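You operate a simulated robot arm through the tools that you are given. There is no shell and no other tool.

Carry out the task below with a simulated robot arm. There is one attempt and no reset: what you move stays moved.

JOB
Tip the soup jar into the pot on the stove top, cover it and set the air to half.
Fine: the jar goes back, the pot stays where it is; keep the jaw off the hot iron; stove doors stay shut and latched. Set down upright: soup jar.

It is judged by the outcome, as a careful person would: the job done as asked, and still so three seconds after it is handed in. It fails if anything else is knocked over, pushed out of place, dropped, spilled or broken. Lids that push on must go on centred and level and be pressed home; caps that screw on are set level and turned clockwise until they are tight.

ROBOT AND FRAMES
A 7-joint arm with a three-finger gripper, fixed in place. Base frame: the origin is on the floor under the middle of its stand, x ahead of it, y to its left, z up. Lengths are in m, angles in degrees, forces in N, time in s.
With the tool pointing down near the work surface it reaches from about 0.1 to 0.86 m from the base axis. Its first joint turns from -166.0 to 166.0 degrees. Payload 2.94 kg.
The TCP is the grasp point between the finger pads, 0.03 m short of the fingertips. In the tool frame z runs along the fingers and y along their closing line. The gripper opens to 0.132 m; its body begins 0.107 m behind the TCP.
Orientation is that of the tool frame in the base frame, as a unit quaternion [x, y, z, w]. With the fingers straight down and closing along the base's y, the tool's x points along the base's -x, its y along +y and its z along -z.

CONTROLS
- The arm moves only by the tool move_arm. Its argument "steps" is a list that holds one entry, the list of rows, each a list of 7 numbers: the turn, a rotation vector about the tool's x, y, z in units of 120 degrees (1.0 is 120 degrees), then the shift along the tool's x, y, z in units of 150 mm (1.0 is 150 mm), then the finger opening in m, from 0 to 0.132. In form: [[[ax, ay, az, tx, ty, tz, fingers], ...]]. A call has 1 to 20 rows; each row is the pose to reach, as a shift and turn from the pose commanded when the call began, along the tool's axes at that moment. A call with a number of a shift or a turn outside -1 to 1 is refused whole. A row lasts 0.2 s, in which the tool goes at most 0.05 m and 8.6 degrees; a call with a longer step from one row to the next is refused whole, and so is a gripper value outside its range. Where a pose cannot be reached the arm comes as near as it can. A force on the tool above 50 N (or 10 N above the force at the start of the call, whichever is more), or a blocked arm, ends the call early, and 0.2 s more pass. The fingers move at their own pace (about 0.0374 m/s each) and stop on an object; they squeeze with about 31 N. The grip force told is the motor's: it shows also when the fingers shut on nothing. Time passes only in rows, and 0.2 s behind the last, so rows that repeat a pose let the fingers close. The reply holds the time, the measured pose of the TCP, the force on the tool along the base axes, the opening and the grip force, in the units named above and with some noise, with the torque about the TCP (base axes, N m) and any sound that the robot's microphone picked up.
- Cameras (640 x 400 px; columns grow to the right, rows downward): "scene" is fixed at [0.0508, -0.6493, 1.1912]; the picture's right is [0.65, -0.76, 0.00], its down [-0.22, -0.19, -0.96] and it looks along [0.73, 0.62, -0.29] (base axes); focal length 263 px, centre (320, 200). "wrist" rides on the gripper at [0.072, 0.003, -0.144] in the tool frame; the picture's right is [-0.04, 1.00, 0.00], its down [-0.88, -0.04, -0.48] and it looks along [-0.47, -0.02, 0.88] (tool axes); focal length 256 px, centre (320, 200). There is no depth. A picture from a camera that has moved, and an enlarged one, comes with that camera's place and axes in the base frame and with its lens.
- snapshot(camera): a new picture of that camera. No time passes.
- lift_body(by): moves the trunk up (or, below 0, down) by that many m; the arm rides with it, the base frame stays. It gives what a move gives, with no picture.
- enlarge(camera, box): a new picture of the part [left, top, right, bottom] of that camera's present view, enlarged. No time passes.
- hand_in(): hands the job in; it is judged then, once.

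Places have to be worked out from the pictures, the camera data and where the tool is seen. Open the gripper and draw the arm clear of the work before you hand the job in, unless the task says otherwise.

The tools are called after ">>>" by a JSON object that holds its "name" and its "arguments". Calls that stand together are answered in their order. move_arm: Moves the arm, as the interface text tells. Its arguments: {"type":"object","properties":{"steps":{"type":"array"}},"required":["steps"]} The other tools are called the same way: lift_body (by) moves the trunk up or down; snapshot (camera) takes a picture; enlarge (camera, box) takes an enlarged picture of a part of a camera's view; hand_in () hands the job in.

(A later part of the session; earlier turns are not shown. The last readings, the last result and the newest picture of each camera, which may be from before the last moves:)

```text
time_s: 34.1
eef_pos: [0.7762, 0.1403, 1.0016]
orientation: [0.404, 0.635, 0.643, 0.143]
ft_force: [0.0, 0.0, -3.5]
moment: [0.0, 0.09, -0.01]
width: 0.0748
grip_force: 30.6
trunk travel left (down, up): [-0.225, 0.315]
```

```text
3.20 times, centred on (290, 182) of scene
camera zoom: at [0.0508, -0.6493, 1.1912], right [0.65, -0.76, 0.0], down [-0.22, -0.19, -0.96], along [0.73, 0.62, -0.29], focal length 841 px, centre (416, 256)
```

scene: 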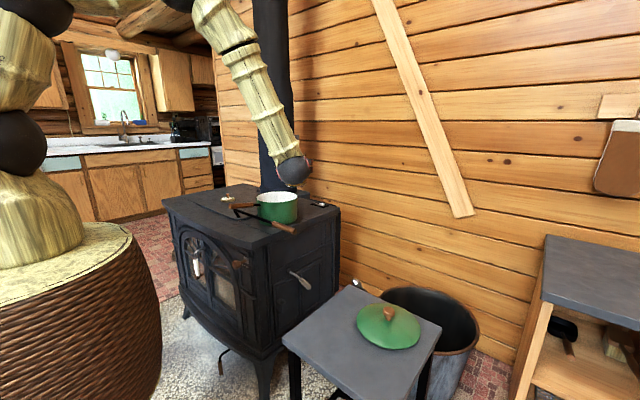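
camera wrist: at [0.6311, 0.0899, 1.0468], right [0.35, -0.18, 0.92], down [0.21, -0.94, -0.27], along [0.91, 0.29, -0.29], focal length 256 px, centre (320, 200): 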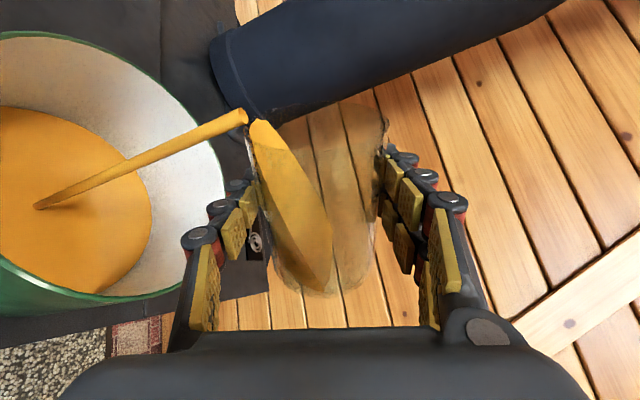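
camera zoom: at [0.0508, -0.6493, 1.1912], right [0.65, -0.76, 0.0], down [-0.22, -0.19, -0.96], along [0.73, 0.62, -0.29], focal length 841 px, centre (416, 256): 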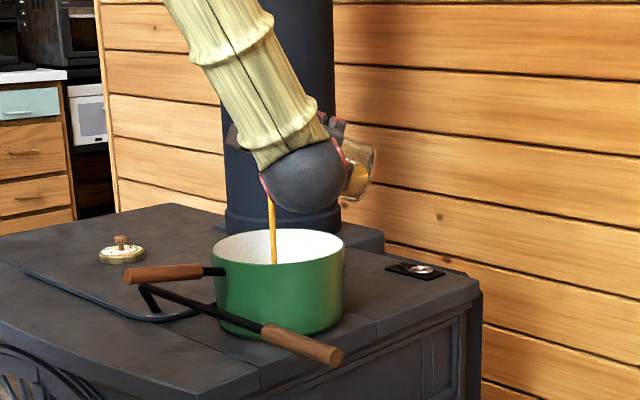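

The soup is streaming into the middle of the pot. I'll keep tipping at the same slow pace.

>>> {"name": "move_arm", "arguments": {"steps": [[[0, 0, -0.0208, 0, 0, 0, 0.065], [0, 0, -0.0417, 0, 0, 0, 0.065], [0, 0, -0.0625, 0, 0, 0, 0.065], [0, 0, -0.0833, 0, 0, 0, 0.065], [0, 0, -0.1042, 0, 0, 0, 0.065], [0, 0, -0.125, 0, 0, 0, 0.065], [0, 0, -0.1458, 0, 0, 0, 0.065], [0, 0, -0.1667, 0, 0, 0, 0.065], [0, 0, -0.1875, 0, 0, 0, 0.065], [0, 0, -0.2083, 0, 0, 0, 0.065], [0, 0, -0.2292, 0, 0, 0, 0.065], [0, 0, -0.25, 0, 0, 0, 0.065]]]}}

>>> {"name": "snapshot", "arguments": {"camera": "wrist"}}

>>> {"name": "enlarge", "arguments": {"camera": "scene", "box": [220, 120, 360, 245]}}

```text
time_s: 36.7
eef_pos: [0.7757, 0.1399, 1.0009]
orientation: [0.225, 0.717, 0.585, 0.305]
ft_force: [0.0, -0.4, -2.7]
moment: [0.01, 0.02, -0.02]
width: 0.0749
grip_force: 30.6
trunk travel left (down, up): [-0.225, 0.315]
```

```text
taken
camera wrist: at [0.6238, 0.0898, 1.0098], right [0.0, 0.19, 0.98], down [0.29, -0.94, 0.18], along [0.96, 0.29, -0.05], focal length 256 px, centre (320, 200)
```

wrist: 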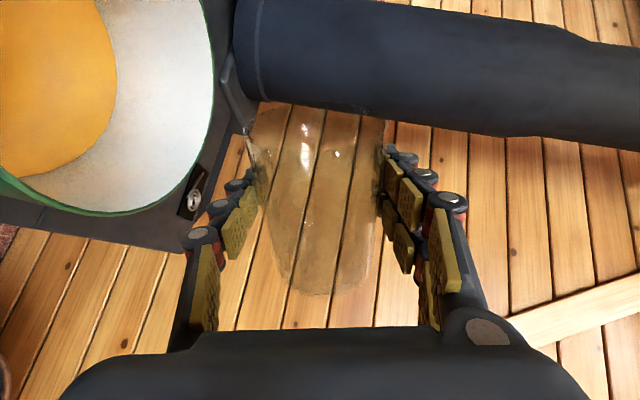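

```text
3.20 times, centred on (290, 182) of scene
camera zoom: at [0.0508, -0.6493, 1.1912], right [0.65, -0.76, 0.0], down [-0.22, -0.19, -0.96], along [0.73, 0.62, -0.29], focal length 841 px, centre (416, 256)
```

zoom: 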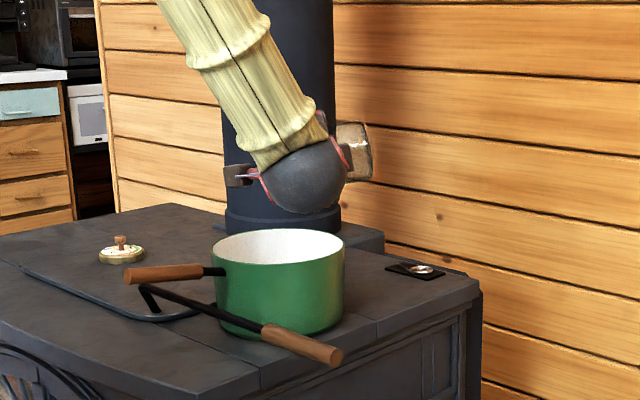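

The jar looks empty now and its weight has fallen to about 2.7 N. I'll tip another 25° and hold for a moment to drain the last of it.

>>> {"name": "move_arm", "arguments": {"steps": [[[0, 0, -0.035, 0, 0, 0, 0.065], [0, 0, -0.07, 0, 0, 0, 0.065], [0, 0, -0.105, 0, 0, 0, 0.065], [0, 0, -0.14, 0, 0, 0, 0.065], [0, 0, -0.175, 0, 0, 0, 0.065], [0, 0, -0.2083, 0, 0, 0, 0.065], [0, 0, -0.2083, 0, 0, 0, 0.065], [0, 0, -0.2083, 0, 0, 0, 0.065], [0, 0, -0.2083, 0, 0, 0, 0.065], [0, 0, -0.2083, 0, 0, 0, 0.065], [0, 0, -0.2083, 0, 0, 0, 0.065], [0, 0, -0.2083, 0, 0, 0, 0.065]]]}}

>>> {"name": "snapshot", "arguments": {"camera": "wrist"}}

>>> {"name": "enlarge", "arguments": {"camera": "scene", "box": [220, 120, 360, 245]}}

```text
time_s: 39.3
eef_pos: [0.7745, 0.1401, 1.0015]
orientation: [0.065, 0.749, 0.506, 0.424]
ft_force: [0.5, -0.4, -3.2]
moment: [0.06, 0.02, -0.01]
width: 0.075
grip_force: 30.9
trunk travel left (down, up): [-0.225, 0.315]
```

```text
taken
camera wrist: at [0.6285, 0.0795, 0.9814], right [-0.3, 0.46, 0.84], down [0.23, -0.81, 0.53], along [0.92, 0.36, 0.14], focal length 256 px, centre (320, 200)
```

wrist: 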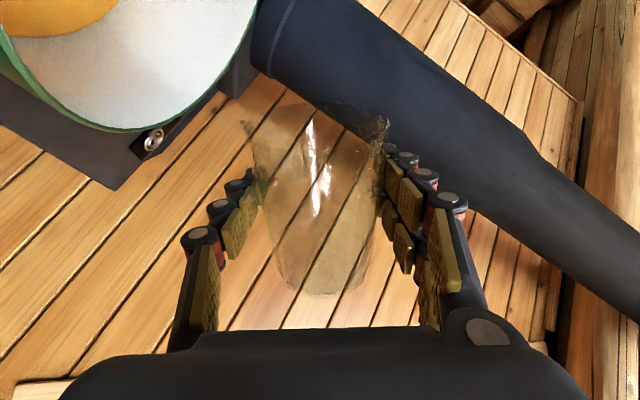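

```text
3.20 times, centred on (290, 182) of scene
camera zoom: at [0.0508, -0.6493, 1.1912], right [0.65, -0.76, 0.0], down [-0.22, -0.19, -0.96], along [0.73, 0.62, -0.29], focal length 841 px, centre (416, 256)
```

zoom: 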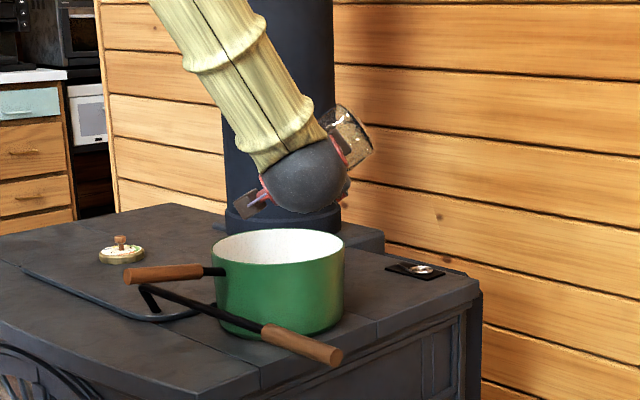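

The jar is empty. I'll roll it back upright while it is still over the pot.

>>> {"name": "move_arm", "arguments": {"steps": [[[0, 0, 0.0521, 0, 0, 0, 0.065], [0, 0, 0.1042, 0, 0, 0, 0.065], [0, 0, 0.1563, 0, 0, 0, 0.065], [0, 0, 0.2084, 0, 0, 0, 0.065], [0, 0, 0.2605, 0, 0, 0, 0.065], [0, 0, 0.3126, 0, 0, 0, 0.065], [0, 0, 0.3647, 0, 0, 0, 0.065], [0, 0, 0.4168, 0, 0, 0, 0.065], [0, 0, 0.4689, 0, 0, 0, 0.065], [0, 0, 0.521, 0, 0, 0, 0.065]]]}}

>>> {"name": "move_arm", "arguments": {"steps": [[[0, 0, 0.0521, 0, 0, 0, 0.065], [0, 0, 0.1042, 0, 0, 0, 0.065], [0, 0, 0.1563, 0, 0, 0, 0.065], [0, 0, 0.2084, 0, 0, 0, 0.065], [0, 0, 0.2605, 0, 0, 0, 0.065], [0, 0, 0.3126, 0, 0, 0, 0.065], [0, 0, 0.3647, 0, 0, 0, 0.065], [0, 0, 0.4168, 0, 0, 0, 0.065], [0, 0, 0.4689, 0, 0, 0, 0.065], [0, 0, 0.521, 0, 0, 0, 0.065], [0, 0, 0.521, 0, 0, 0, 0.065]]]}}

>>> {"name": "snapshot", "arguments": {"camera": "wrist"}}

```text
time_s: 41.5
eef_pos: [0.7762, 0.1393, 1.0014]
orientation: [0.445, 0.606, 0.652, 0.1]
ft_force: [0.7, 1.1, -2.3]
moment: [0.02, 0.04, 0.01]
width: 0.0748
grip_force: 31.2
trunk travel left (down, up): [-0.225, 0.315]
```

```text
time_s: 43.9
eef_pos: [0.7744, 0.1392, 1.001]
orientation: [0.696, 0.287, 0.609, -0.252]
ft_force: [-0.3, 0.2, -1.7]
moment: [-0.04, 0.02, 0.0]
width: 0.0751
grip_force: 30.9
trunk travel left (down, up): [-0.225, 0.315]
```

```text
taken
camera wrist: at [0.6842, 0.044, 1.0913], right [0.7, -0.71, -0.04], down [-0.44, -0.39, -0.81], along [0.56, 0.59, -0.59], focal length 256 px, centre (320, 200)
```

wrist: 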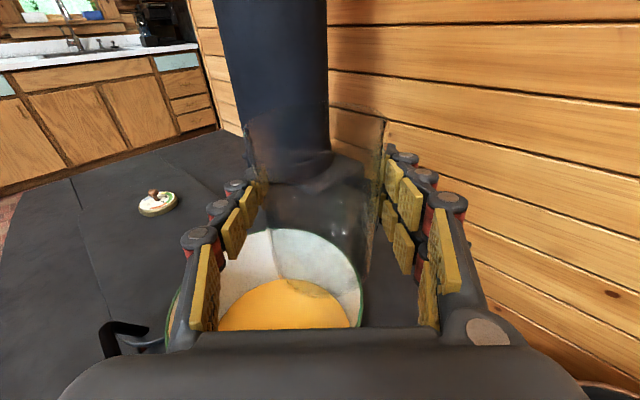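

The soup is in the pot, and the jar is upright and empty. I'll retrace the same path back to the table: up first, then level back.

>>> {"name": "move_arm", "arguments": {"steps": [[[0, 0, 0, 0.1, 0, -0.01, 0.065], [0, 0, 0, 0.264, 0, -0.003, 0.065], [0, 0, 0, 0.245, 0.029, -0.15, 0.065], [0, 0, 0, 0.223, 0.064, -0.32, 0.065], [0, 0, 0, 0.2, 0.1, -0.5, 0.065], [0, 0, 0, 0.177, 0.135, -0.68, 0.065], [0, 0, 0, 0.155, 0.17, -0.85, 0.065], [0, 0, 0, 0.133, 0.2, -1.0, 0.065]]]}}

>>> {"name": "move_arm", "arguments": {"steps": [[[0, 0, 0, -0.02, 0.033, -0.15, 0.065], [0, 0, 0, -0.04, 0.065, -0.304, 0.065], [0, 0, 0, -0.06, 0.098, -0.455, 0.065], [0, 0, 0, -0.08, 0.131, -0.607, 0.065], [0, 0, 0, -0.0995, 0.1635, -0.759, 0.065]]]}}

>>> {"name": "move_arm", "arguments": {"steps": [[[0, 0, 0, -0.02, 0.033, -0.15, 0.065], [0, 0, 0, -0.04, 0.065, -0.304, 0.065], [0, 0, 0, -0.06, 0.098, -0.455, 0.065], [0, 0, 0, -0.08, 0.131, -0.607, 0.065], [0, 0, 0, -0.0995, 0.1635, -0.759, 0.065]]]}}

>>> {"name": "move_arm", "arguments": {"steps": [[[0, 0, 0, -0.02, 0.033, -0.15, 0.065], [0, 0, 0, -0.04, 0.065, -0.304, 0.065], [0, 0, 0, -0.06, 0.098, -0.455, 0.065], [0, 0, 0, -0.08, 0.131, -0.607, 0.065], [0, 0, 0, -0.0995, 0.1635, -0.759, 0.065], [0, 0, 0, -0.0995, 0.1635, -0.759, 0.065]]]}}

>>> {"name": "snapshot", "arguments": {"camera": "wrist"}}

>>> {"name": "snapshot", "arguments": {"camera": "scene"}}

```text
time_s: 45.7
eef_pos: [0.6934, 0.0148, 1.0407]
orientation: [0.695, 0.289, 0.609, -0.253]
ft_force: [0.8, -0.2, -2.7]
moment: [0.0, 0.02, -0.01]
width: 0.0749
grip_force: 31.6
trunk travel left (down, up): [-0.225, 0.315]
```

```text
time_s: 46.9
eef_pos: [0.6309, -0.0825, 1.042]
orientation: [0.695, 0.287, 0.61, -0.251]
ft_force: [0.4, 0.0, -2.7]
moment: [-0.01, 0.02, -0.03]
width: 0.0748
grip_force: 31.0
trunk travel left (down, up): [-0.225, 0.315]
```

```text
time_s: 48.1
eef_pos: [0.5672, -0.1802, 1.0405]
orientation: [0.694, 0.288, 0.609, -0.253]
ft_force: [-0.8, 0.5, -2.0]
moment: [-0.02, 0.0, -0.01]
width: 0.0751
grip_force: 31.3
trunk travel left (down, up): [-0.225, 0.315]
```

```text
time_s: 49.5
eef_pos: [0.5028, -0.2812, 1.0416]
orientation: [0.695, 0.288, 0.609, -0.252]
ft_force: [0.1, 0.3, -2.1]
moment: [0.01, 0.05, 0.01]
width: 0.0749
grip_force: 31.0
trunk travel left (down, up): [-0.225, 0.315]
```

```text
taken
camera wrist: at [0.4119, -0.3765, 1.1303], right [0.7, -0.71, -0.04], down [-0.44, -0.39, -0.81], along [0.56, 0.59, -0.59], focal length 256 px, centre (320, 200)
```

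wrist: 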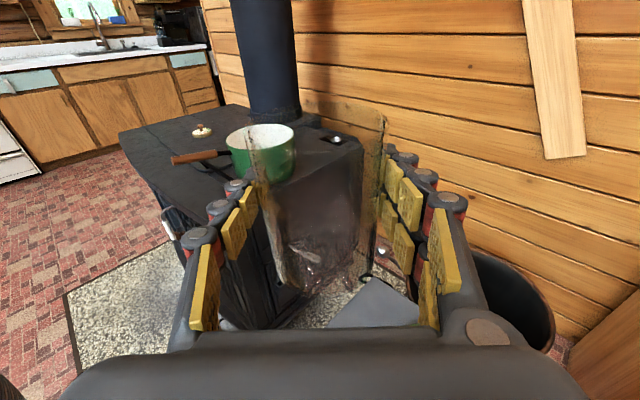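

```text
taken
```

scene: 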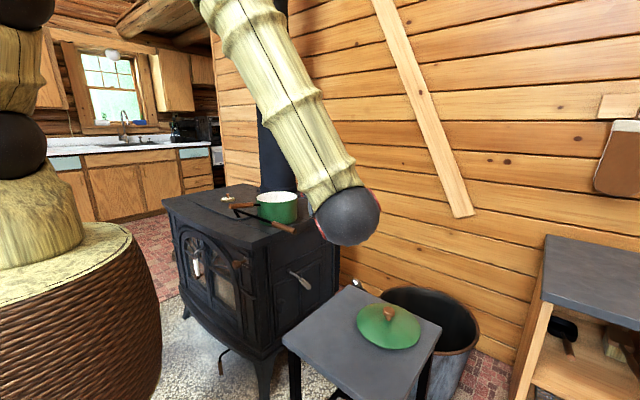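

I'm back above the jar's original spot, with the TCP at (0.503, -0.281). Now I'll lower the trunk 0.22 m, as before.

>>> {"name": "lift_body", "arguments": {"by": -0.22}}

>>> {"name": "snapshot", "arguments": {"camera": "wrist"}}

```text
time_s: 51.8
eef_pos: [0.503, -0.2801, 0.8209]
orientation: [0.695, 0.288, 0.609, -0.252]
ft_force: [-0.2, 0.1, -2.1]
moment: [-0.03, -0.03, 0.02]
width: 0.0748
grip_force: 30.6
trunk travel left (down, up): [-0.005, 0.535]
```

```text
taken
camera wrist: at [0.4119, -0.3762, 0.9106], right [0.7, -0.71, -0.04], down [-0.44, -0.39, -0.81], along [0.56, 0.59, -0.59], focal length 256 px, centre (320, 200)
```

wrist: 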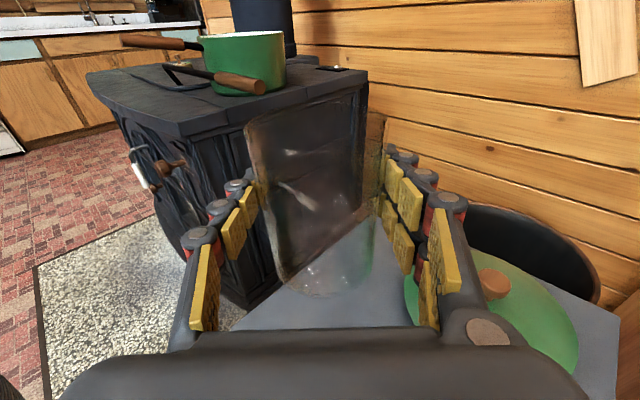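

I'll lower the jar slowly back to its original height, with the last centimetre slower still.

>>> {"name": "move_arm", "arguments": {"steps": [[[0, 0, 0, -0.15, 0, 0.02, 0.065], [0, 0, 0, -0.32, 0, 0.042, 0.065], [0, 0, 0, -0.49, 0, 0.064, 0.065], [0, 0, 0, -0.66, 0, 0.087, 0.065], [0, 0, 0, -0.8, 0, 0.105, 0.065], [0, 0, 0, -0.89, 0, 0.117, 0.065], [0, 0, 0, -0.93, 0, 0.122, 0.065], [0, 0, 0, -0.955, 0, 0.125, 0.065], [0, 0, 0, -0.97, 0, 0.127, 0.065], [0, 0, 0, -0.98, 0, 0.128, 0.065], [0, 0, 0, -0.988, 0, 0.13, 0.065], [0, 0, 0, -0.988, 0, 0.13, 0.065]]]}}

>>> {"name": "snapshot", "arguments": {"camera": "wrist"}}

```text
time_s: 54.4
eef_pos: [0.5036, -0.2813, 0.6721]
orientation: [0.693, 0.288, 0.611, -0.252]
ft_force: [-0.7, -1.0, 11.5]
moment: [0.13, 0.4, -0.02]
width: 0.0749
grip_force: 30.8
trunk travel left (down, up): [-0.005, 0.535]
```

```text
taken
camera wrist: at [0.4118, -0.3766, 0.7624], right [0.7, -0.71, -0.04], down [-0.44, -0.39, -0.81], along [0.56, 0.59, -0.59], focal length 256 px, centre (320, 200)
```

wrist: 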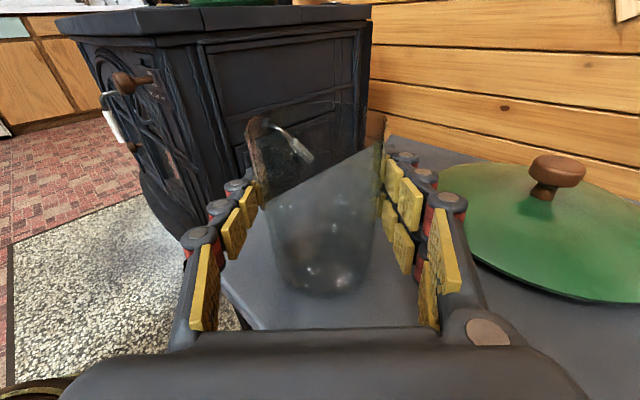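

The jar is down: the force reads +11.5 N, so it is pressing lightly on the table. I'll ease up 1 mm, then open the fingers gently.

>>> {"name": "move_arm", "arguments": {"steps": [[[0, 0, 0, 0.004, 0, -0.0005, 0.065], [0, 0, 0, 0.007, 0, -0.001, 0.065], [0, 0, 0, 0.007, 0, -0.001, 0.077], [0, 0, 0, 0.007, 0, -0.001, 0.082], [0, 0, 0, 0.007, 0, -0.001, 0.092], [0, 0, 0, 0.007, 0, -0.001, 0.104], [0, 0, 0, 0.007, 0, -0.001, 0.118], [0, 0, 0, 0.007, 0, -0.001, 0.132], [0, 0, 0, 0.007, 0, -0.001, 0.132], [0, 0, 0, 0.007, 0, -0.001, 0.132]]]}}

>>> {"name": "snapshot", "arguments": {"camera": "wrist"}}

```text
time_s: 56.6
eef_pos: [0.5033, -0.2804, 0.6739]
orientation: [0.695, 0.288, 0.609, -0.252]
ft_force: [0.6, 0.5, -0.3]
moment: [0.04, 0.02, -0.01]
width: 0.1319
grip_force: 0.0
trunk travel left (down, up): [-0.005, 0.535]
```

```text
taken
camera wrist: at [0.4121, -0.376, 0.7631], right [0.7, -0.71, -0.04], down [-0.44, -0.39, -0.81], along [0.56, 0.59, -0.59], focal length 256 px, centre (320, 200)
```

wrist: 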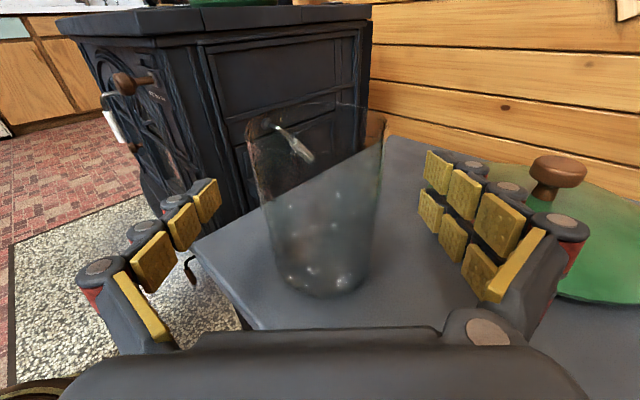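

The fingers are fully open and the jar stands free and upright. I'll withdraw straight back along the approach line.

>>> {"name": "move_arm", "arguments": {"steps": [[[0, 0, 0, -0.01, 0, -0.08, 0.132], [0, 0, 0, -0.032, 0, -0.24, 0.132], [0, 0, 0, -0.058, 0, -0.44, 0.132], [0, 0, 0, -0.084, 0, -0.64, 0.132], [0, 0, 0, -0.109, 0, -0.826, 0.132], [0, 0, 0, -0.12, 0, -0.94, 0.132], [0, 0, 0, -0.12, 0, -0.94, 0.132]]]}}

>>> {"name": "snapshot", "arguments": {"camera": "wrist"}}

>>> {"name": "snapshot", "arguments": {"camera": "scene"}}

```text
time_s: 58.2
eef_pos: [0.4028, -0.3814, 0.6722]
orientation: [0.695, 0.288, 0.609, -0.252]
ft_force: [0.6, -0.1, 1.3]
moment: [0.02, 0.05, -0.02]
width: 0.1321
grip_force: 0.0
trunk travel left (down, up): [-0.005, 0.535]
```

```text
taken
camera wrist: at [0.3112, -0.4767, 0.7622], right [0.7, -0.71, -0.04], down [-0.44, -0.39, -0.81], along [0.56, 0.59, -0.59], focal length 256 px, centre (320, 200)
```

wrist: 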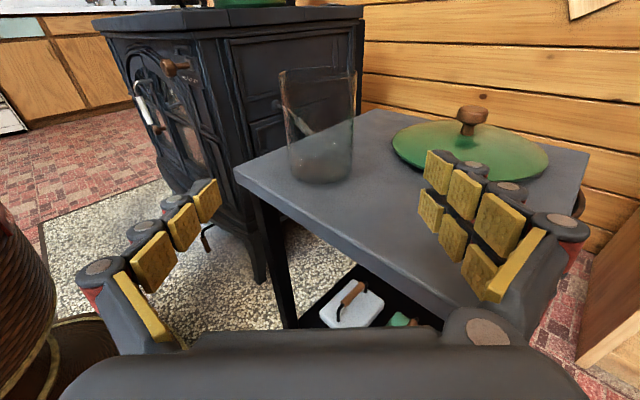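

```text
taken
```

scene: 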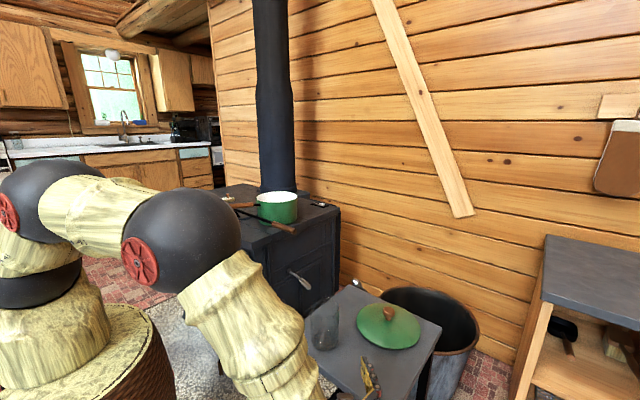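

The jar is back in its place, upright. While the camera is low, I'll look closely at the lid knob and the air plate.

>>> {"name": "enlarge", "arguments": {"camera": "wrist", "box": [380, 95, 560, 205]}}

>>> {"name": "enlarge", "arguments": {"camera": "wrist", "box": [120, 30, 260, 120]}}

```text
3.56 times, centred on (470, 150) of wrist
camera zoom: at [0.3112, -0.4767, 0.7622], right [0.7, -0.71, -0.04], down [-0.44, -0.39, -0.81], along [0.56, 0.59, -0.59], focal length 910 px, centre (-213, 378)
```

zoom: 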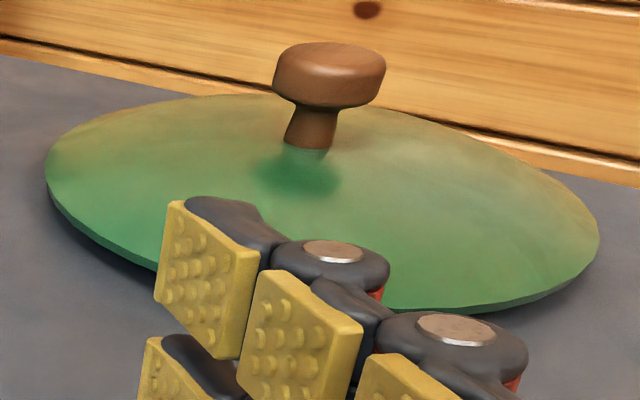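

```text
4.44 times, centred on (190, 75) of wrist
camera zoom: at [0.3112, -0.4767, 0.7622], right [0.7, -0.71, -0.04], down [-0.44, -0.39, -0.81], along [0.56, 0.59, -0.59], focal length 1138 px, centre (898, 756)
```

zoom: 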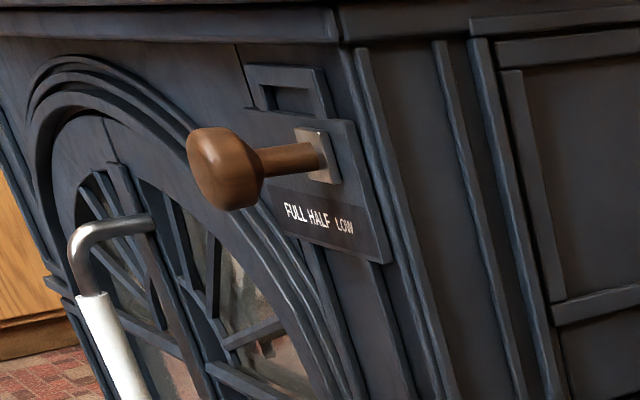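

The plate reads FULL, HALF and LOW, and the slider sits at LOW, so later it must move left to HALF. The lid knob's cap is about 40 mm wide at roughly (0.671, -0.383, 0.654). I'll rise clear of the table and raise the trunk first.

>>> {"name": "move_arm", "arguments": {"steps": [[[0, 0, 0, 0.2, 0, -0.026, 0.132], [0, 0, 0, 0.4, 0, -0.052, 0.132], [0, 0, 0, 0.6, 0, -0.078, 0.132], [0, 0, 0, 0.8, 0, -0.104, 0.132], [0, 0, 0, 0.991, 0, -0.13, 0.132]]]}}

>>> {"name": "lift_body", "arguments": {"by": 0.22}}

>>> {"name": "snapshot", "arguments": {"camera": "scene"}}

```text
time_s: 59.4
eef_pos: [0.4011, -0.3815, 0.8228]
orientation: [0.695, 0.288, 0.609, -0.252]
ft_force: [-0.2, 1.1, 0.0]
moment: [0.04, -0.01, 0.03]
width: 0.1319
grip_force: 0.1
trunk travel left (down, up): [-0.005, 0.535]
```

```text
time_s: 61.7
eef_pos: [0.4007, -0.3814, 1.0424]
orientation: [0.695, 0.288, 0.609, -0.252]
ft_force: [0.1, 0.1, -0.9]
moment: [-0.05, 0.01, 0.01]
width: 0.1317
grip_force: 0.1
trunk travel left (down, up): [-0.225, 0.315]
```

```text
taken
```

scene: 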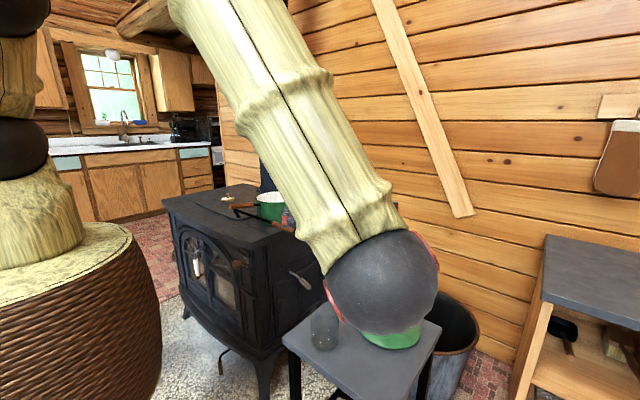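

Everything is clear here, so I'll undo the roll, turning back 180° in two calls, to bring the wrist to its normal side.

>>> {"name": "move_arm", "arguments": {"steps": [[[0, 0, -0.0714, 0, 0, 0, 0.132], [0, 0, -0.1428, 0, 0, 0, 0.132], [0, 0, -0.2142, 0, 0, 0, 0.132], [0, 0, -0.2856, 0, 0, 0, 0.132], [0, 0, -0.357, 0, 0, 0, 0.132], [0, 0, -0.4284, 0, 0, 0, 0.132], [0, 0, -0.4998, 0, 0, 0, 0.132], [0, 0, -0.5712, 0, 0, 0, 0.132], [0, 0, -0.6426, 0, 0, 0, 0.132], [0, 0, -0.714, 0, 0, 0, 0.132], [0, 0, -0.7854, 0, 0, 0, 0.132], [0, 0, -0.8568, 0, 0, 0, 0.132], [0, 0, -0.9282, 0, 0, 0, 0.132], [0, 0, -0.9996, 0, 0, 0, 0.132]]]}}

>>> {"name": "move_arm", "arguments": {"steps": [[[0, 0, -0.0714, 0, 0, 0, 0.132], [0, 0, -0.1428, 0, 0, 0, 0.132], [0, 0, -0.2142, 0, 0, 0, 0.132], [0, 0, -0.2856, 0, 0, 0, 0.132], [0, 0, -0.357, 0, 0, 0, 0.132], [0, 0, -0.4284, 0, 0, 0, 0.132], [0, 0, -0.5, 0, 0, 0, 0.132]]]}}

>>> {"name": "move_arm", "arguments": {"steps": [[[0, 0.0625, 0, 0, 0, 0, 0.132], [0, 0.125, 0, 0, 0, 0, 0.132], [0, 0.1875, 0, 0, 0, 0, 0.132], [0, 0.25, 0, 0, 0, 0, 0.132], [0, 0.3125, 0, 0, 0, 0, 0.132], [0, 0.375, 0, 0, 0, 0, 0.132], [0, 0.4375, 0, 0, 0, 0, 0.132], [0, 0.5, 0, 0, 0, 0, 0.132], [0, 0.5625, 0, 0, 0, 0, 0.132], [0, 0.625, 0, 0, 0, 0, 0.132], [0, 0.6875, 0, 0, 0, 0, 0.132]]]}}

>>> {"name": "snapshot", "arguments": {"camera": "wrist"}}

>>> {"name": "snapshot", "arguments": {"camera": "scene"}}

```text
time_s: 64.7
eef_pos: [0.4016, -0.3822, 1.0427]
orientation: [0.098, 0.746, 0.522, 0.402]
ft_force: [-0.5, -0.1, -0.1]
moment: [-0.01, 0.01, 0.0]
width: 0.1321
grip_force: 0.0
trunk travel left (down, up): [-0.225, 0.315]
```

```text
time_s: 66.3
eef_pos: [0.4025, -0.3811, 1.0427]
orientation: [-0.288, 0.694, 0.251, 0.61]
ft_force: [0.2, -0.5, -0.6]
moment: [0.03, -0.03, 0.0]
width: 0.132
grip_force: 0.0
trunk travel left (down, up): [-0.225, 0.315]
```

```text
time_s: 68.7
eef_pos: [0.4006, -0.3816, 1.0424]
orientation: [-0.382, 0.924, -0.001, -0.001]
ft_force: [0.7, 0.2, 0.1]
moment: [-0.02, 0.0, -0.01]
width: 0.1321
grip_force: 0.0
trunk travel left (down, up): [-0.225, 0.315]
```

```text
taken
camera wrist: at [0.349, -0.4299, 1.1852], right [-0.68, 0.74, 0.0], down [0.65, 0.6, 0.47], along [0.35, 0.32, -0.88], focal length 256 px, centre (320, 200)
```

wrist: 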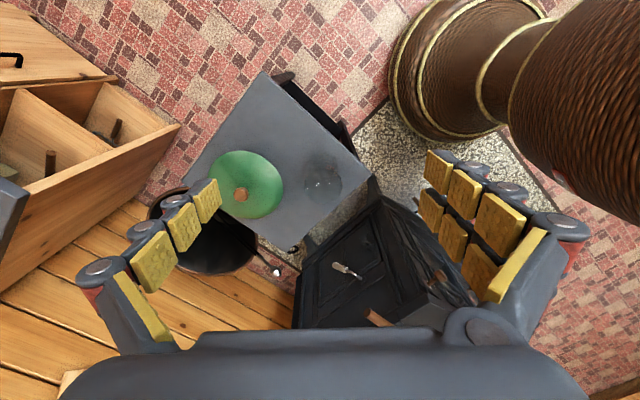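

```text
taken
```

scene: 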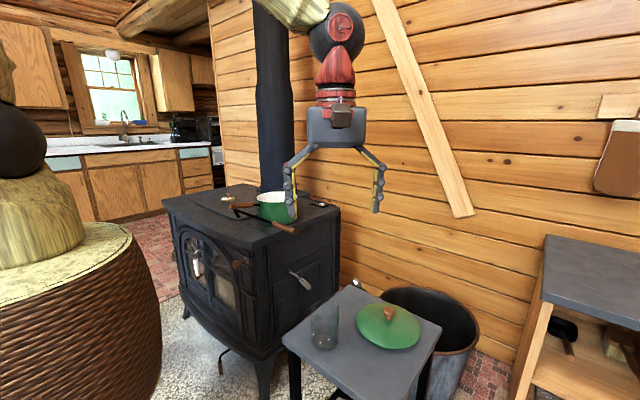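

The tool now points down. I'll yaw back 45° while moving halfway toward the lid.

>>> {"name": "move_arm", "arguments": {"steps": [[[0, 0, 0.0625, -0.106, -0.106, 0, 0.132], [0, 0, 0.125, -0.212, -0.212, 0, 0.132], [0, 0, 0.1875, -0.318, -0.318, 0, 0.132], [0, 0, 0.25, -0.424, -0.424, 0, 0.132], [0, 0, 0.3125, -0.53, -0.53, 0, 0.132], [0, 0, 0.375, -0.636, -0.636, 0, 0.132]]]}}

>>> {"name": "move_arm", "arguments": {"steps": [[[0, 0, 0, -0.2, 0, 0.2, 0.132], [0, 0, 0, -0.4, 0, 0.4, 0.132], [0, 0, 0, -0.6, 0, 0.6, 0.132], [0, 0, 0, -0.75, 0, 0.8, 0.132], [0, 0, 0, -0.75, 0, 0.9, 0.132], [0, 0, 0, -0.75, 0, 0.9, 0.132]]]}}

>>> {"name": "snapshot", "arguments": {"camera": "wrist"}}

>>> {"name": "snapshot", "arguments": {"camera": "scene"}}

```text
time_s: 70.1
eef_pos: [0.5364, -0.3811, 1.0415]
orientation: [0.0, 1.0, 0.0, 0.0]
ft_force: [0.5, -0.5, -0.4]
moment: [0.03, 0.04, -0.03]
width: 0.1317
grip_force: 0.1
trunk travel left (down, up): [-0.225, 0.315]
```

```text
time_s: 71.5
eef_pos: [0.6485, -0.3805, 0.9087]
orientation: [0.0, 1.0, 0.0, 0.0]
ft_force: [0.8, -0.1, 0.2]
moment: [-0.01, 0.01, 0.02]
width: 0.1317
grip_force: 0.1
trunk travel left (down, up): [-0.225, 0.315]
```

```text
taken
camera wrist: at [0.5772, -0.3779, 1.0509], right [0.04, 1.0, 0.0], down [0.88, -0.04, 0.48], along [0.48, -0.02, -0.88], focal length 256 px, centre (320, 200)
```

wrist: 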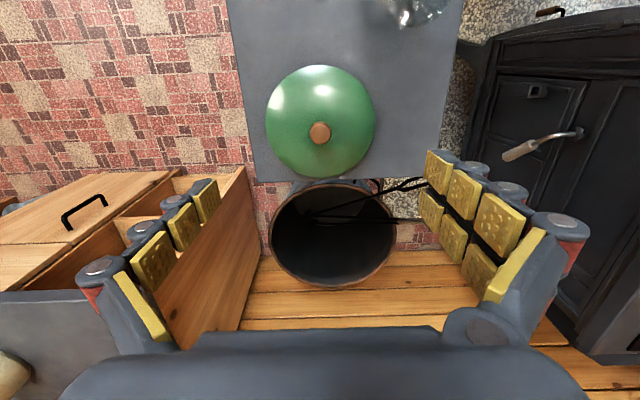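

```text
taken
```

scene: 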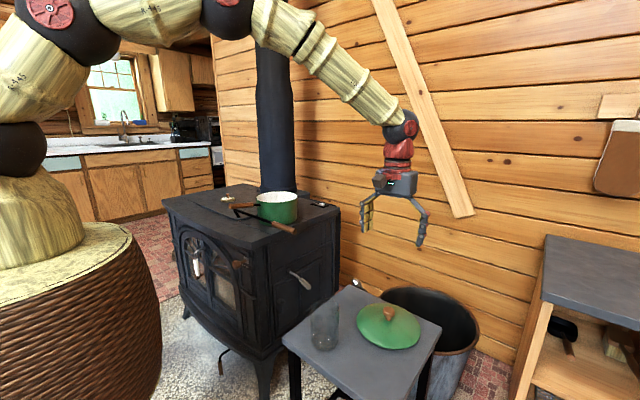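

The lid is clearly in view below. I'll zoom in to measure the knob centre accurately.

>>> {"name": "enlarge", "arguments": {"camera": "wrist", "box": [255, 55, 385, 185]}}

>>> {"name": "enlarge", "arguments": {"camera": "scene", "box": [340, 290, 440, 360]}}

```text
3.08 times, centred on (320, 120) of wrist
camera zoom: at [0.5772, -0.3779, 1.0509], right [0.04, 1.0, 0.0], down [0.88, -0.04, 0.48], along [0.48, -0.02, -0.88], focal length 788 px, centre (320, 446)
```

zoom: 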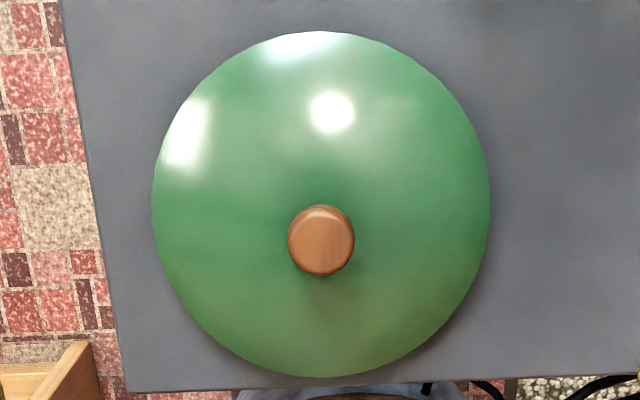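

```text
5.71 times, centred on (390, 325) of scene
camera zoom: at [0.0508, -0.6493, 1.1912], right [0.65, -0.76, 0.0], down [-0.22, -0.19, -0.96], along [0.73, 0.62, -0.29], focal length 1502 px, centre (-80, -514)
```

zoom: 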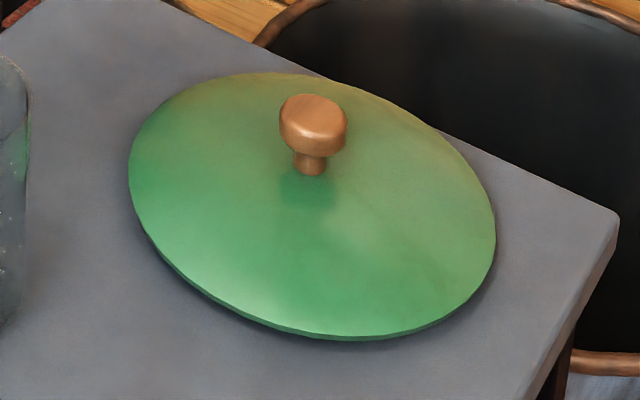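

The lid centre and knob are at about (0.670, -0.381), lid diameter about 0.185 m and knob about 33 mm. I'll centre over the knob and descend the first 15 cm with the fingers narrowed.

>>> {"name": "move_arm", "arguments": {"steps": [[[0, 0, 0, -0.05, 0, 0.1, 0.12], [0, 0, 0, -0.1, 0, 0.3, 0.105], [0, 0, 0, -0.147, 0, 0.5, 0.09], [0, 0, 0, -0.147, 0, 0.7, 0.08], [0, 0, 0, -0.147, 0, 0.87, 0.08], [0, 0, 0, -0.147, 0, 1.0, 0.08], [0, 0, 0, -0.147, 0, 1.0, 0.08]]]}}

>>> {"name": "snapshot", "arguments": {"camera": "wrist"}}

>>> {"name": "enlarge", "arguments": {"camera": "scene", "box": [330, 230, 450, 360]}}

```text
time_s: 73.1
eef_pos: [0.6706, -0.3833, 0.7571]
orientation: [0.001, 1.0, 0.001, 0.0]
ft_force: [0.0, 0.4, 0.3]
moment: [-0.02, 0.04, 0.01]
width: 0.08
grip_force: 0.1
trunk travel left (down, up): [-0.225, 0.315]
```

```text
taken
camera wrist: at [0.5999, -0.3792, 0.9003], right [0.04, 1.0, 0.0], down [0.88, -0.04, 0.48], along [0.48, -0.02, -0.88], focal length 256 px, centre (320, 200)
```

wrist: 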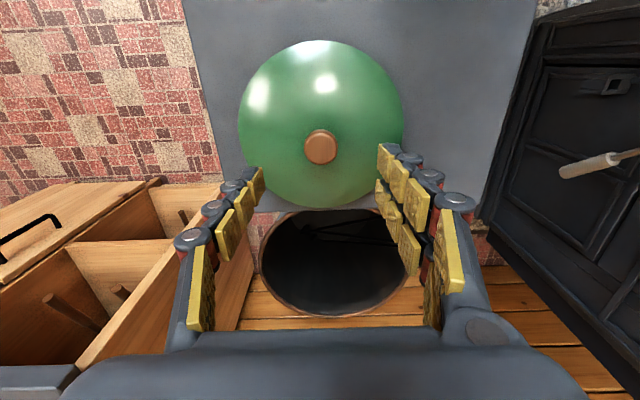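

```text
3.08 times, centred on (390, 295) of scene
camera zoom: at [0.0508, -0.6493, 1.1912], right [0.65, -0.76, 0.0], down [-0.22, -0.19, -0.96], along [0.73, 0.62, -0.29], focal length 809 px, centre (105, -92)
```

zoom: 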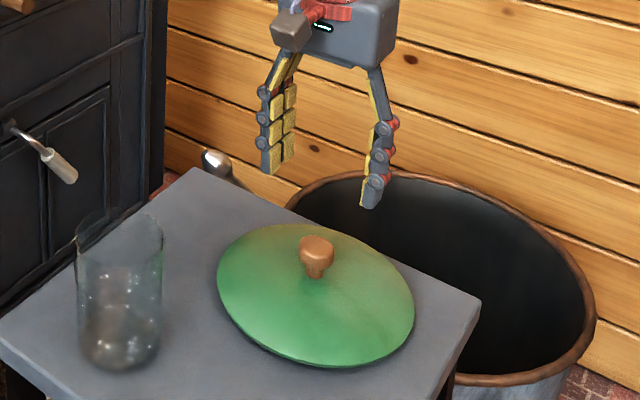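

The knob shows at (0.671, -0.382), right under the TCP. I'll descend to z≈0.662, so the pads surround the knob with the tips just above the dome.

>>> {"name": "move_arm", "arguments": {"steps": [[[0, 0, 0, 0, 0.005, 0.15, 0.08], [0, 0, 0, 0, 0.005, 0.3, 0.08], [0, 0, 0, 0, 0.005, 0.42, 0.08], [0, 0, 0, 0, 0.005, 0.52, 0.08], [0, 0, 0, 0, 0.005, 0.59, 0.08], [0, 0, 0, 0, 0.005, 0.633, 0.08], [0, 0, 0, 0, 0.005, 0.633, 0.08]]]}}

>>> {"name": "snapshot", "arguments": {"camera": "wrist"}}

>>> {"name": "enlarge", "arguments": {"camera": "scene", "box": [340, 270, 440, 360]}}

```text
time_s: 74.7
eef_pos: [0.6712, -0.3816, 0.6619]
orientation: [0.0, 1.0, -0.001, 0.0]
ft_force: [-0.2, 0.2, -0.4]
moment: [0.01, 0.0, 0.02]
width: 0.0803
grip_force: 0.1
trunk travel left (down, up): [-0.225, 0.315]
```

```text
taken
camera wrist: at [0.6003, -0.3768, 0.8058], right [0.04, 1.0, 0.0], down [0.88, -0.04, 0.48], along [0.48, -0.02, -0.88], focal length 256 px, centre (320, 200)
```

wrist: 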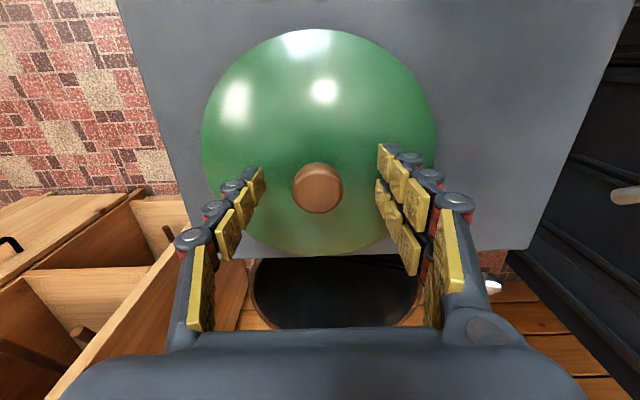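

```text
4.44 times, centred on (390, 315) of scene
camera zoom: at [0.0508, -0.6493, 1.1912], right [0.65, -0.76, 0.0], down [-0.22, -0.19, -0.96], along [0.73, 0.62, -0.29], focal length 1169 px, centre (9, -311)
```

zoom: 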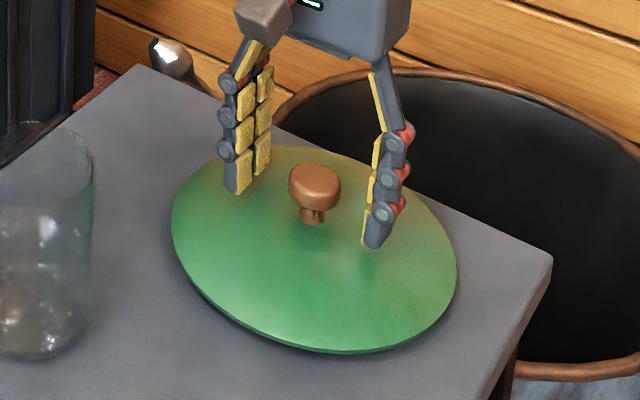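

The pads are beside the knob cap with the tips clear of the dome. I'll close on the knob.

>>> {"name": "move_arm", "arguments": {"steps": [[[0, 0, 0, 0, 0, 0, 0.065], [0, 0, 0, 0, 0, 0, 0.05], [0, 0, 0, 0, 0, 0, 0.04], [0, 0, 0, 0, 0, 0, 0.032], [0, 0, 0, 0, 0, 0, 0.026], [0, 0, 0, 0, 0, 0, 0.024], [0, 0, 0, 0, 0, 0, 0.024], [0, 0, 0, 0, 0, 0, 0.024]]]}}

>>> {"name": "snapshot", "arguments": {"camera": "wrist"}}

>>> {"name": "enlarge", "arguments": {"camera": "scene", "box": [340, 270, 440, 360]}}

```text
time_s: 76.5
eef_pos: [0.6725, -0.3815, 0.6629]
orientation: [0.0, 1.0, 0.0, 0.0]
ft_force: [0.2, -0.6, 0.3]
moment: [-0.04, -0.02, 0.0]
width: 0.0308
grip_force: 31.4
trunk travel left (down, up): [-0.225, 0.315]
```

```text
taken
camera wrist: at [0.6002, -0.3768, 0.8059], right [0.04, 1.0, 0.0], down [0.88, -0.04, 0.48], along [0.48, -0.02, -0.88], focal length 256 px, centre (320, 200)
```

wrist: 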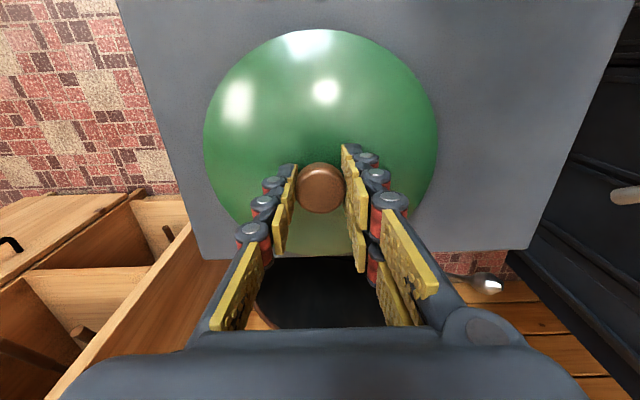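

```text
4.44 times, centred on (390, 315) of scene
camera zoom: at [0.0508, -0.6493, 1.1912], right [0.65, -0.76, 0.0], down [-0.22, -0.19, -0.96], along [0.73, 0.62, -0.29], focal length 1169 px, centre (9, -311)
```

zoom: 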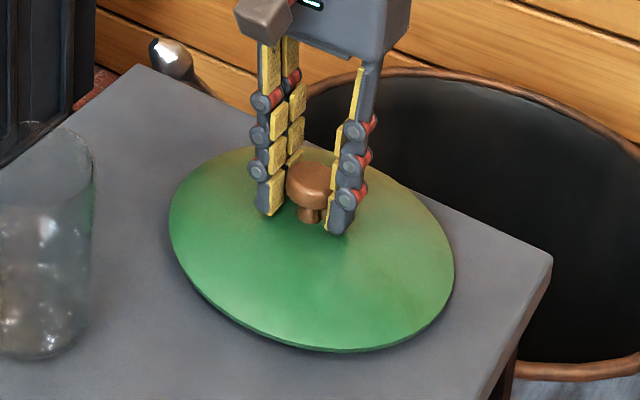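

The knob is gripped at 31 mm with 31 N. I'll lift the lid straight up and check that it stays level.

>>> {"name": "move_arm", "arguments": {"steps": [[[0, 0, 0, 0, 0, -0.05, 0.024], [0, 0, 0, 0, 0, -0.15, 0.024], [0, 0, 0, 0, 0, -0.3, 0.024], [0, 0, 0, 0, 0, -0.45, 0.024], [0, 0, 0, 0, 0, -0.6, 0.024], [0, 0, 0, 0, 0, -0.75, 0.024], [0, 0, 0, 0, 0, -0.9, 0.024], [0, 0, 0, 0, 0, -1.0, 0.024], [0, 0, 0, 0, 0, -1.0, 0.024]]]}}

>>> {"name": "snapshot", "arguments": {"camera": "wrist"}}

>>> {"name": "snapshot", "arguments": {"camera": "scene"}}

```text
time_s: 78.5
eef_pos: [0.6705, -0.3815, 0.8133]
orientation: [0.0, 1.0, 0.0, -0.001]
ft_force: [-0.2, 0.1, -1.2]
moment: [0.01, 0.02, 0.02]
width: 0.0307
grip_force: 31.4
trunk travel left (down, up): [-0.225, 0.315]
```

```text
taken
camera wrist: at [0.5989, -0.378, 0.9564], right [0.04, 1.0, 0.0], down [0.88, -0.04, 0.48], along [0.47, -0.02, -0.88], focal length 256 px, centre (320, 200)
```

wrist: 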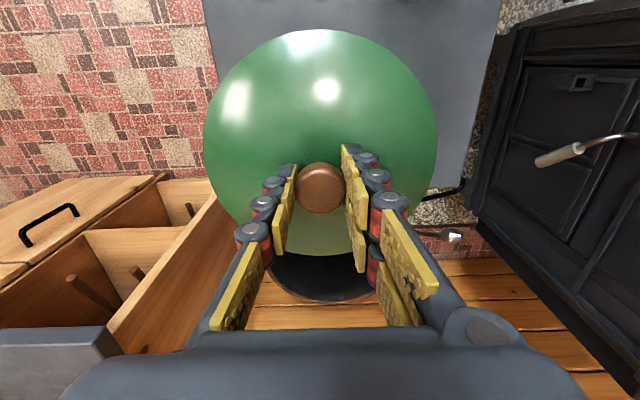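

```text
taken
```

scene: 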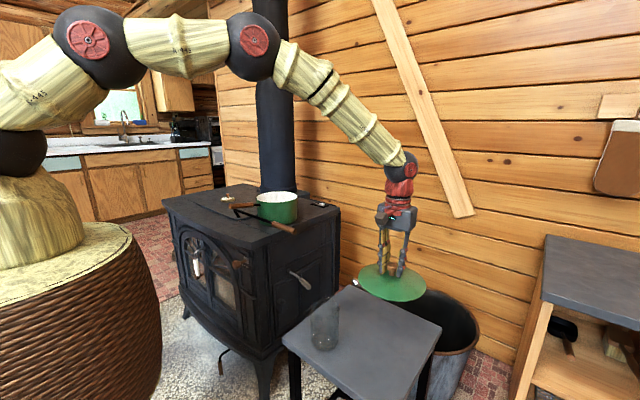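

The lid is up and looks level. I'll zoom in to see its underside edge and check its tilt.

>>> {"name": "enlarge", "arguments": {"camera": "scene", "box": [340, 200, 450, 310]}}

```text
3.64 times, centred on (395, 255) of scene
camera zoom: at [0.0508, -0.6493, 1.1912], right [0.65, -0.76, 0.0], down [-0.22, -0.19, -0.96], along [0.73, 0.62, -0.29], focal length 956 px, centre (47, 0)
```

zoom: 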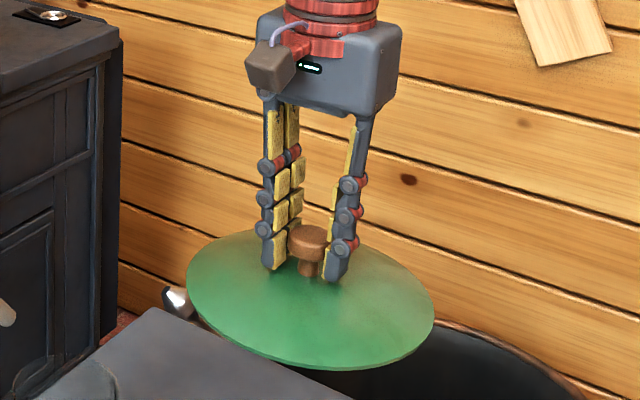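

The lid hangs level. I'll raise it another 15 cm while shifting left, keeping it right of the stove until it is above rim height.

>>> {"name": "move_arm", "arguments": {"steps": [[[0, 0, 0, 0, 0.02, -0.15, 0.024], [0, 0, 0, 0, 0.08, -0.35, 0.024], [0, 0, 0, 0, 0.2, -0.55, 0.024], [0, 0, 0, 0, 0.35, -0.75, 0.024], [0, 0, 0, 0, 0.5, -0.9, 0.024], [0, 0, 0, 0, 0.65, -1.0, 0.024], [0, 0, 0, 0, 0.8, -1.0, 0.024], [0, 0, 0, 0, 0.9, -1.0, 0.024]]]}}

>>> {"name": "move_arm", "arguments": {"steps": [[[0, 0, 0, -0.03, 0.1, -0.15, 0.024], [0, 0, 0, -0.08, 0.25, -0.3, 0.024], [0, 0, 0, -0.13, 0.42, -0.4, 0.024], [0, 0, 0, -0.18, 0.6, -0.45, 0.024], [0, 0, 0, -0.22, 0.78, -0.45, 0.024], [0, 0, 0, -0.25, 0.93, -0.45, 0.024], [0, 0, 0, -0.25, 1.0, -0.45, 0.024]]]}}

>>> {"name": "snapshot", "arguments": {"camera": "wrist"}}

>>> {"name": "snapshot", "arguments": {"camera": "scene"}}

```text
time_s: 80.3
eef_pos: [0.6708, -0.2451, 0.9617]
orientation: [0.0, 1.0, -0.001, 0.0]
ft_force: [0.0, -0.3, -2.1]
moment: [-0.05, -0.01, 0.03]
width: 0.031
grip_force: 30.8
trunk travel left (down, up): [-0.225, 0.315]
```

```text
time_s: 81.9
eef_pos: [0.7088, -0.0953, 1.0297]
orientation: [0.0, 1.0, 0.0, -0.001]
ft_force: [-0.4, 0.4, -0.7]
moment: [0.02, -0.02, -0.05]
width: 0.0309
grip_force: 31.0
trunk travel left (down, up): [-0.225, 0.315]
```

```text
taken
camera wrist: at [0.6373, -0.0918, 1.1717], right [0.04, 1.0, 0.0], down [0.88, -0.04, 0.48], along [0.47, -0.02, -0.88], focal length 256 px, centre (320, 200)
```

wrist: 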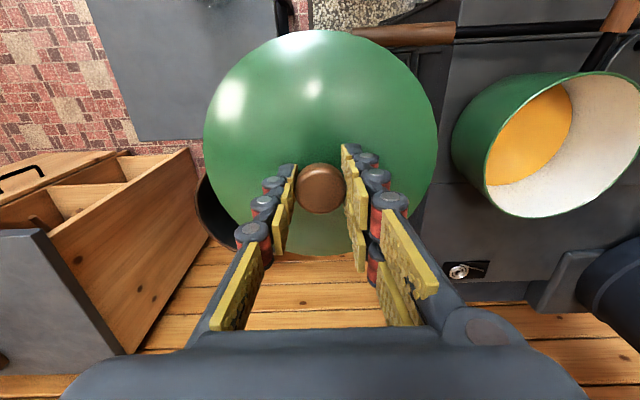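

```text
taken
```

scene: 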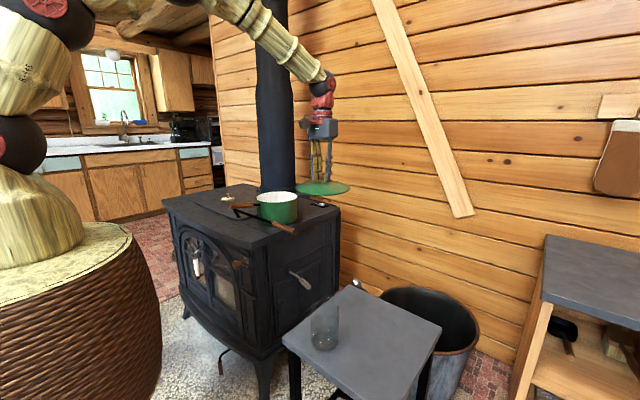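

The pot with the soup is in clear view now. I'll zoom in to fit its rim accurately from above.

>>> {"name": "enlarge", "arguments": {"camera": "wrist", "box": [440, 50, 640, 230]}}

```text
2.22 times, centred on (540, 140) of wrist
camera zoom: at [0.6373, -0.0918, 1.1717], right [0.04, 1.0, 0.0], down [0.88, -0.04, 0.48], along [0.47, -0.02, -0.88], focal length 569 px, centre (-169, 333)
```

zoom: 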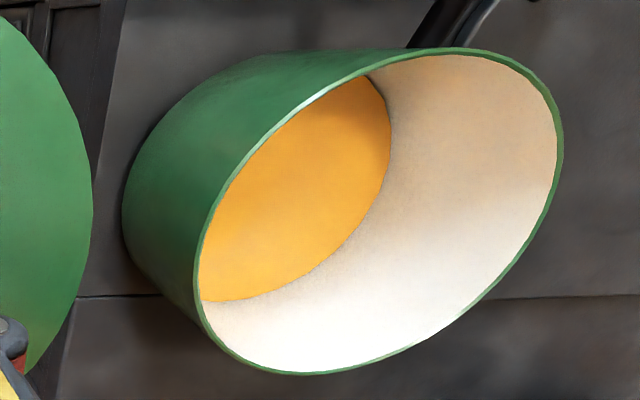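

From the same image I measured the lid and the pot rim together: the offset from lid to pot is about (+0.034, +0.278). That puts the target TCP at (0.744, 0.183), so I'll move there level at z≈1.03.

>>> {"name": "move_arm", "arguments": {"steps": [[[0, 0, 0, -0.015, 0.1, 0, 0.024], [0, 0, 0, -0.04, 0.28, 0, 0.024], [0, 0, 0, -0.065, 0.48, 0, 0.024], [0, 0, 0, -0.09, 0.68, 0, 0.024], [0, 0, 0, -0.11, 0.85, 0, 0.024], [0, 0, 0, -0.117, 0.927, 0, 0.024]]]}}

>>> {"name": "move_arm", "arguments": {"steps": [[[0, 0, 0, -0.015, 0.1, 0, 0.024], [0, 0, 0, -0.04, 0.28, 0, 0.024], [0, 0, 0, -0.065, 0.48, 0, 0.024], [0, 0, 0, -0.09, 0.68, 0, 0.024], [0, 0, 0, -0.11, 0.85, 0, 0.024], [0, 0, 0, -0.117, 0.927, 0, 0.024], [0, 0, 0, -0.117, 0.927, 0, 0.024]]]}}

>>> {"name": "snapshot", "arguments": {"camera": "wrist"}}

>>> {"name": "enlarge", "arguments": {"camera": "scene", "box": [215, 120, 345, 245]}}

```text
time_s: 83.3
eef_pos: [0.7263, 0.043, 1.0289]
orientation: [0.0, 1.0, 0.001, 0.0]
ft_force: [0.2, 1.2, -1.3]
moment: [-0.02, 0.02, 0.0]
width: 0.031
grip_force: 30.6
trunk travel left (down, up): [-0.225, 0.315]
```

```text
time_s: 84.9
eef_pos: [0.7424, 0.1845, 1.0274]
orientation: [0.0, 1.0, -0.001, 0.001]
ft_force: [-0.1, -0.4, -1.3]
moment: [0.01, 0.03, -0.01]
width: 0.0309
grip_force: 31.3
trunk travel left (down, up): [-0.225, 0.315]
```

```text
taken
camera wrist: at [0.6712, 0.1876, 1.1711], right [0.04, 1.0, 0.0], down [0.88, -0.04, 0.48], along [0.47, -0.02, -0.88], focal length 256 px, centre (320, 200)
```

wrist: 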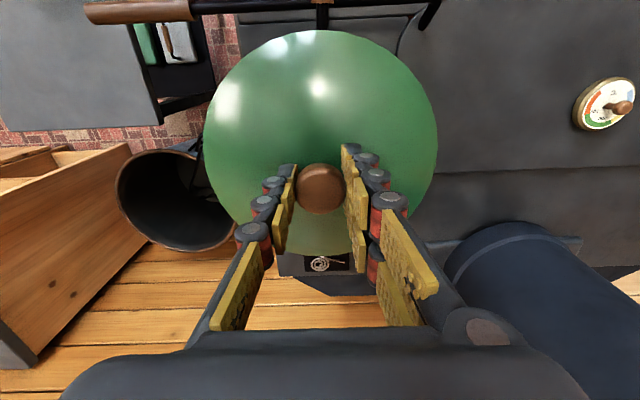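

```text
3.20 times, centred on (280, 182) of scene
camera zoom: at [0.0508, -0.6493, 1.1912], right [0.65, -0.76, 0.0], down [-0.22, -0.19, -0.96], along [0.73, 0.62, -0.29], focal length 841 px, centre (448, 256)
```

zoom: 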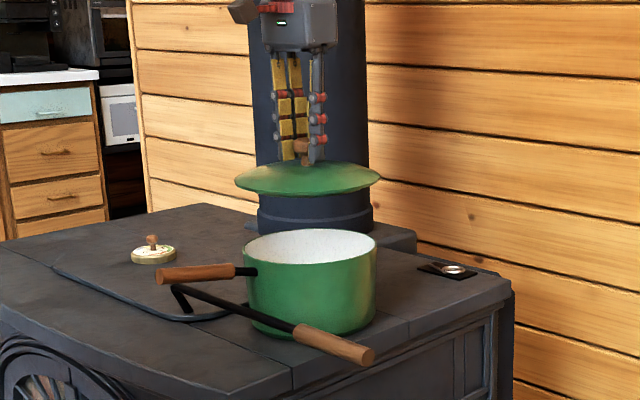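

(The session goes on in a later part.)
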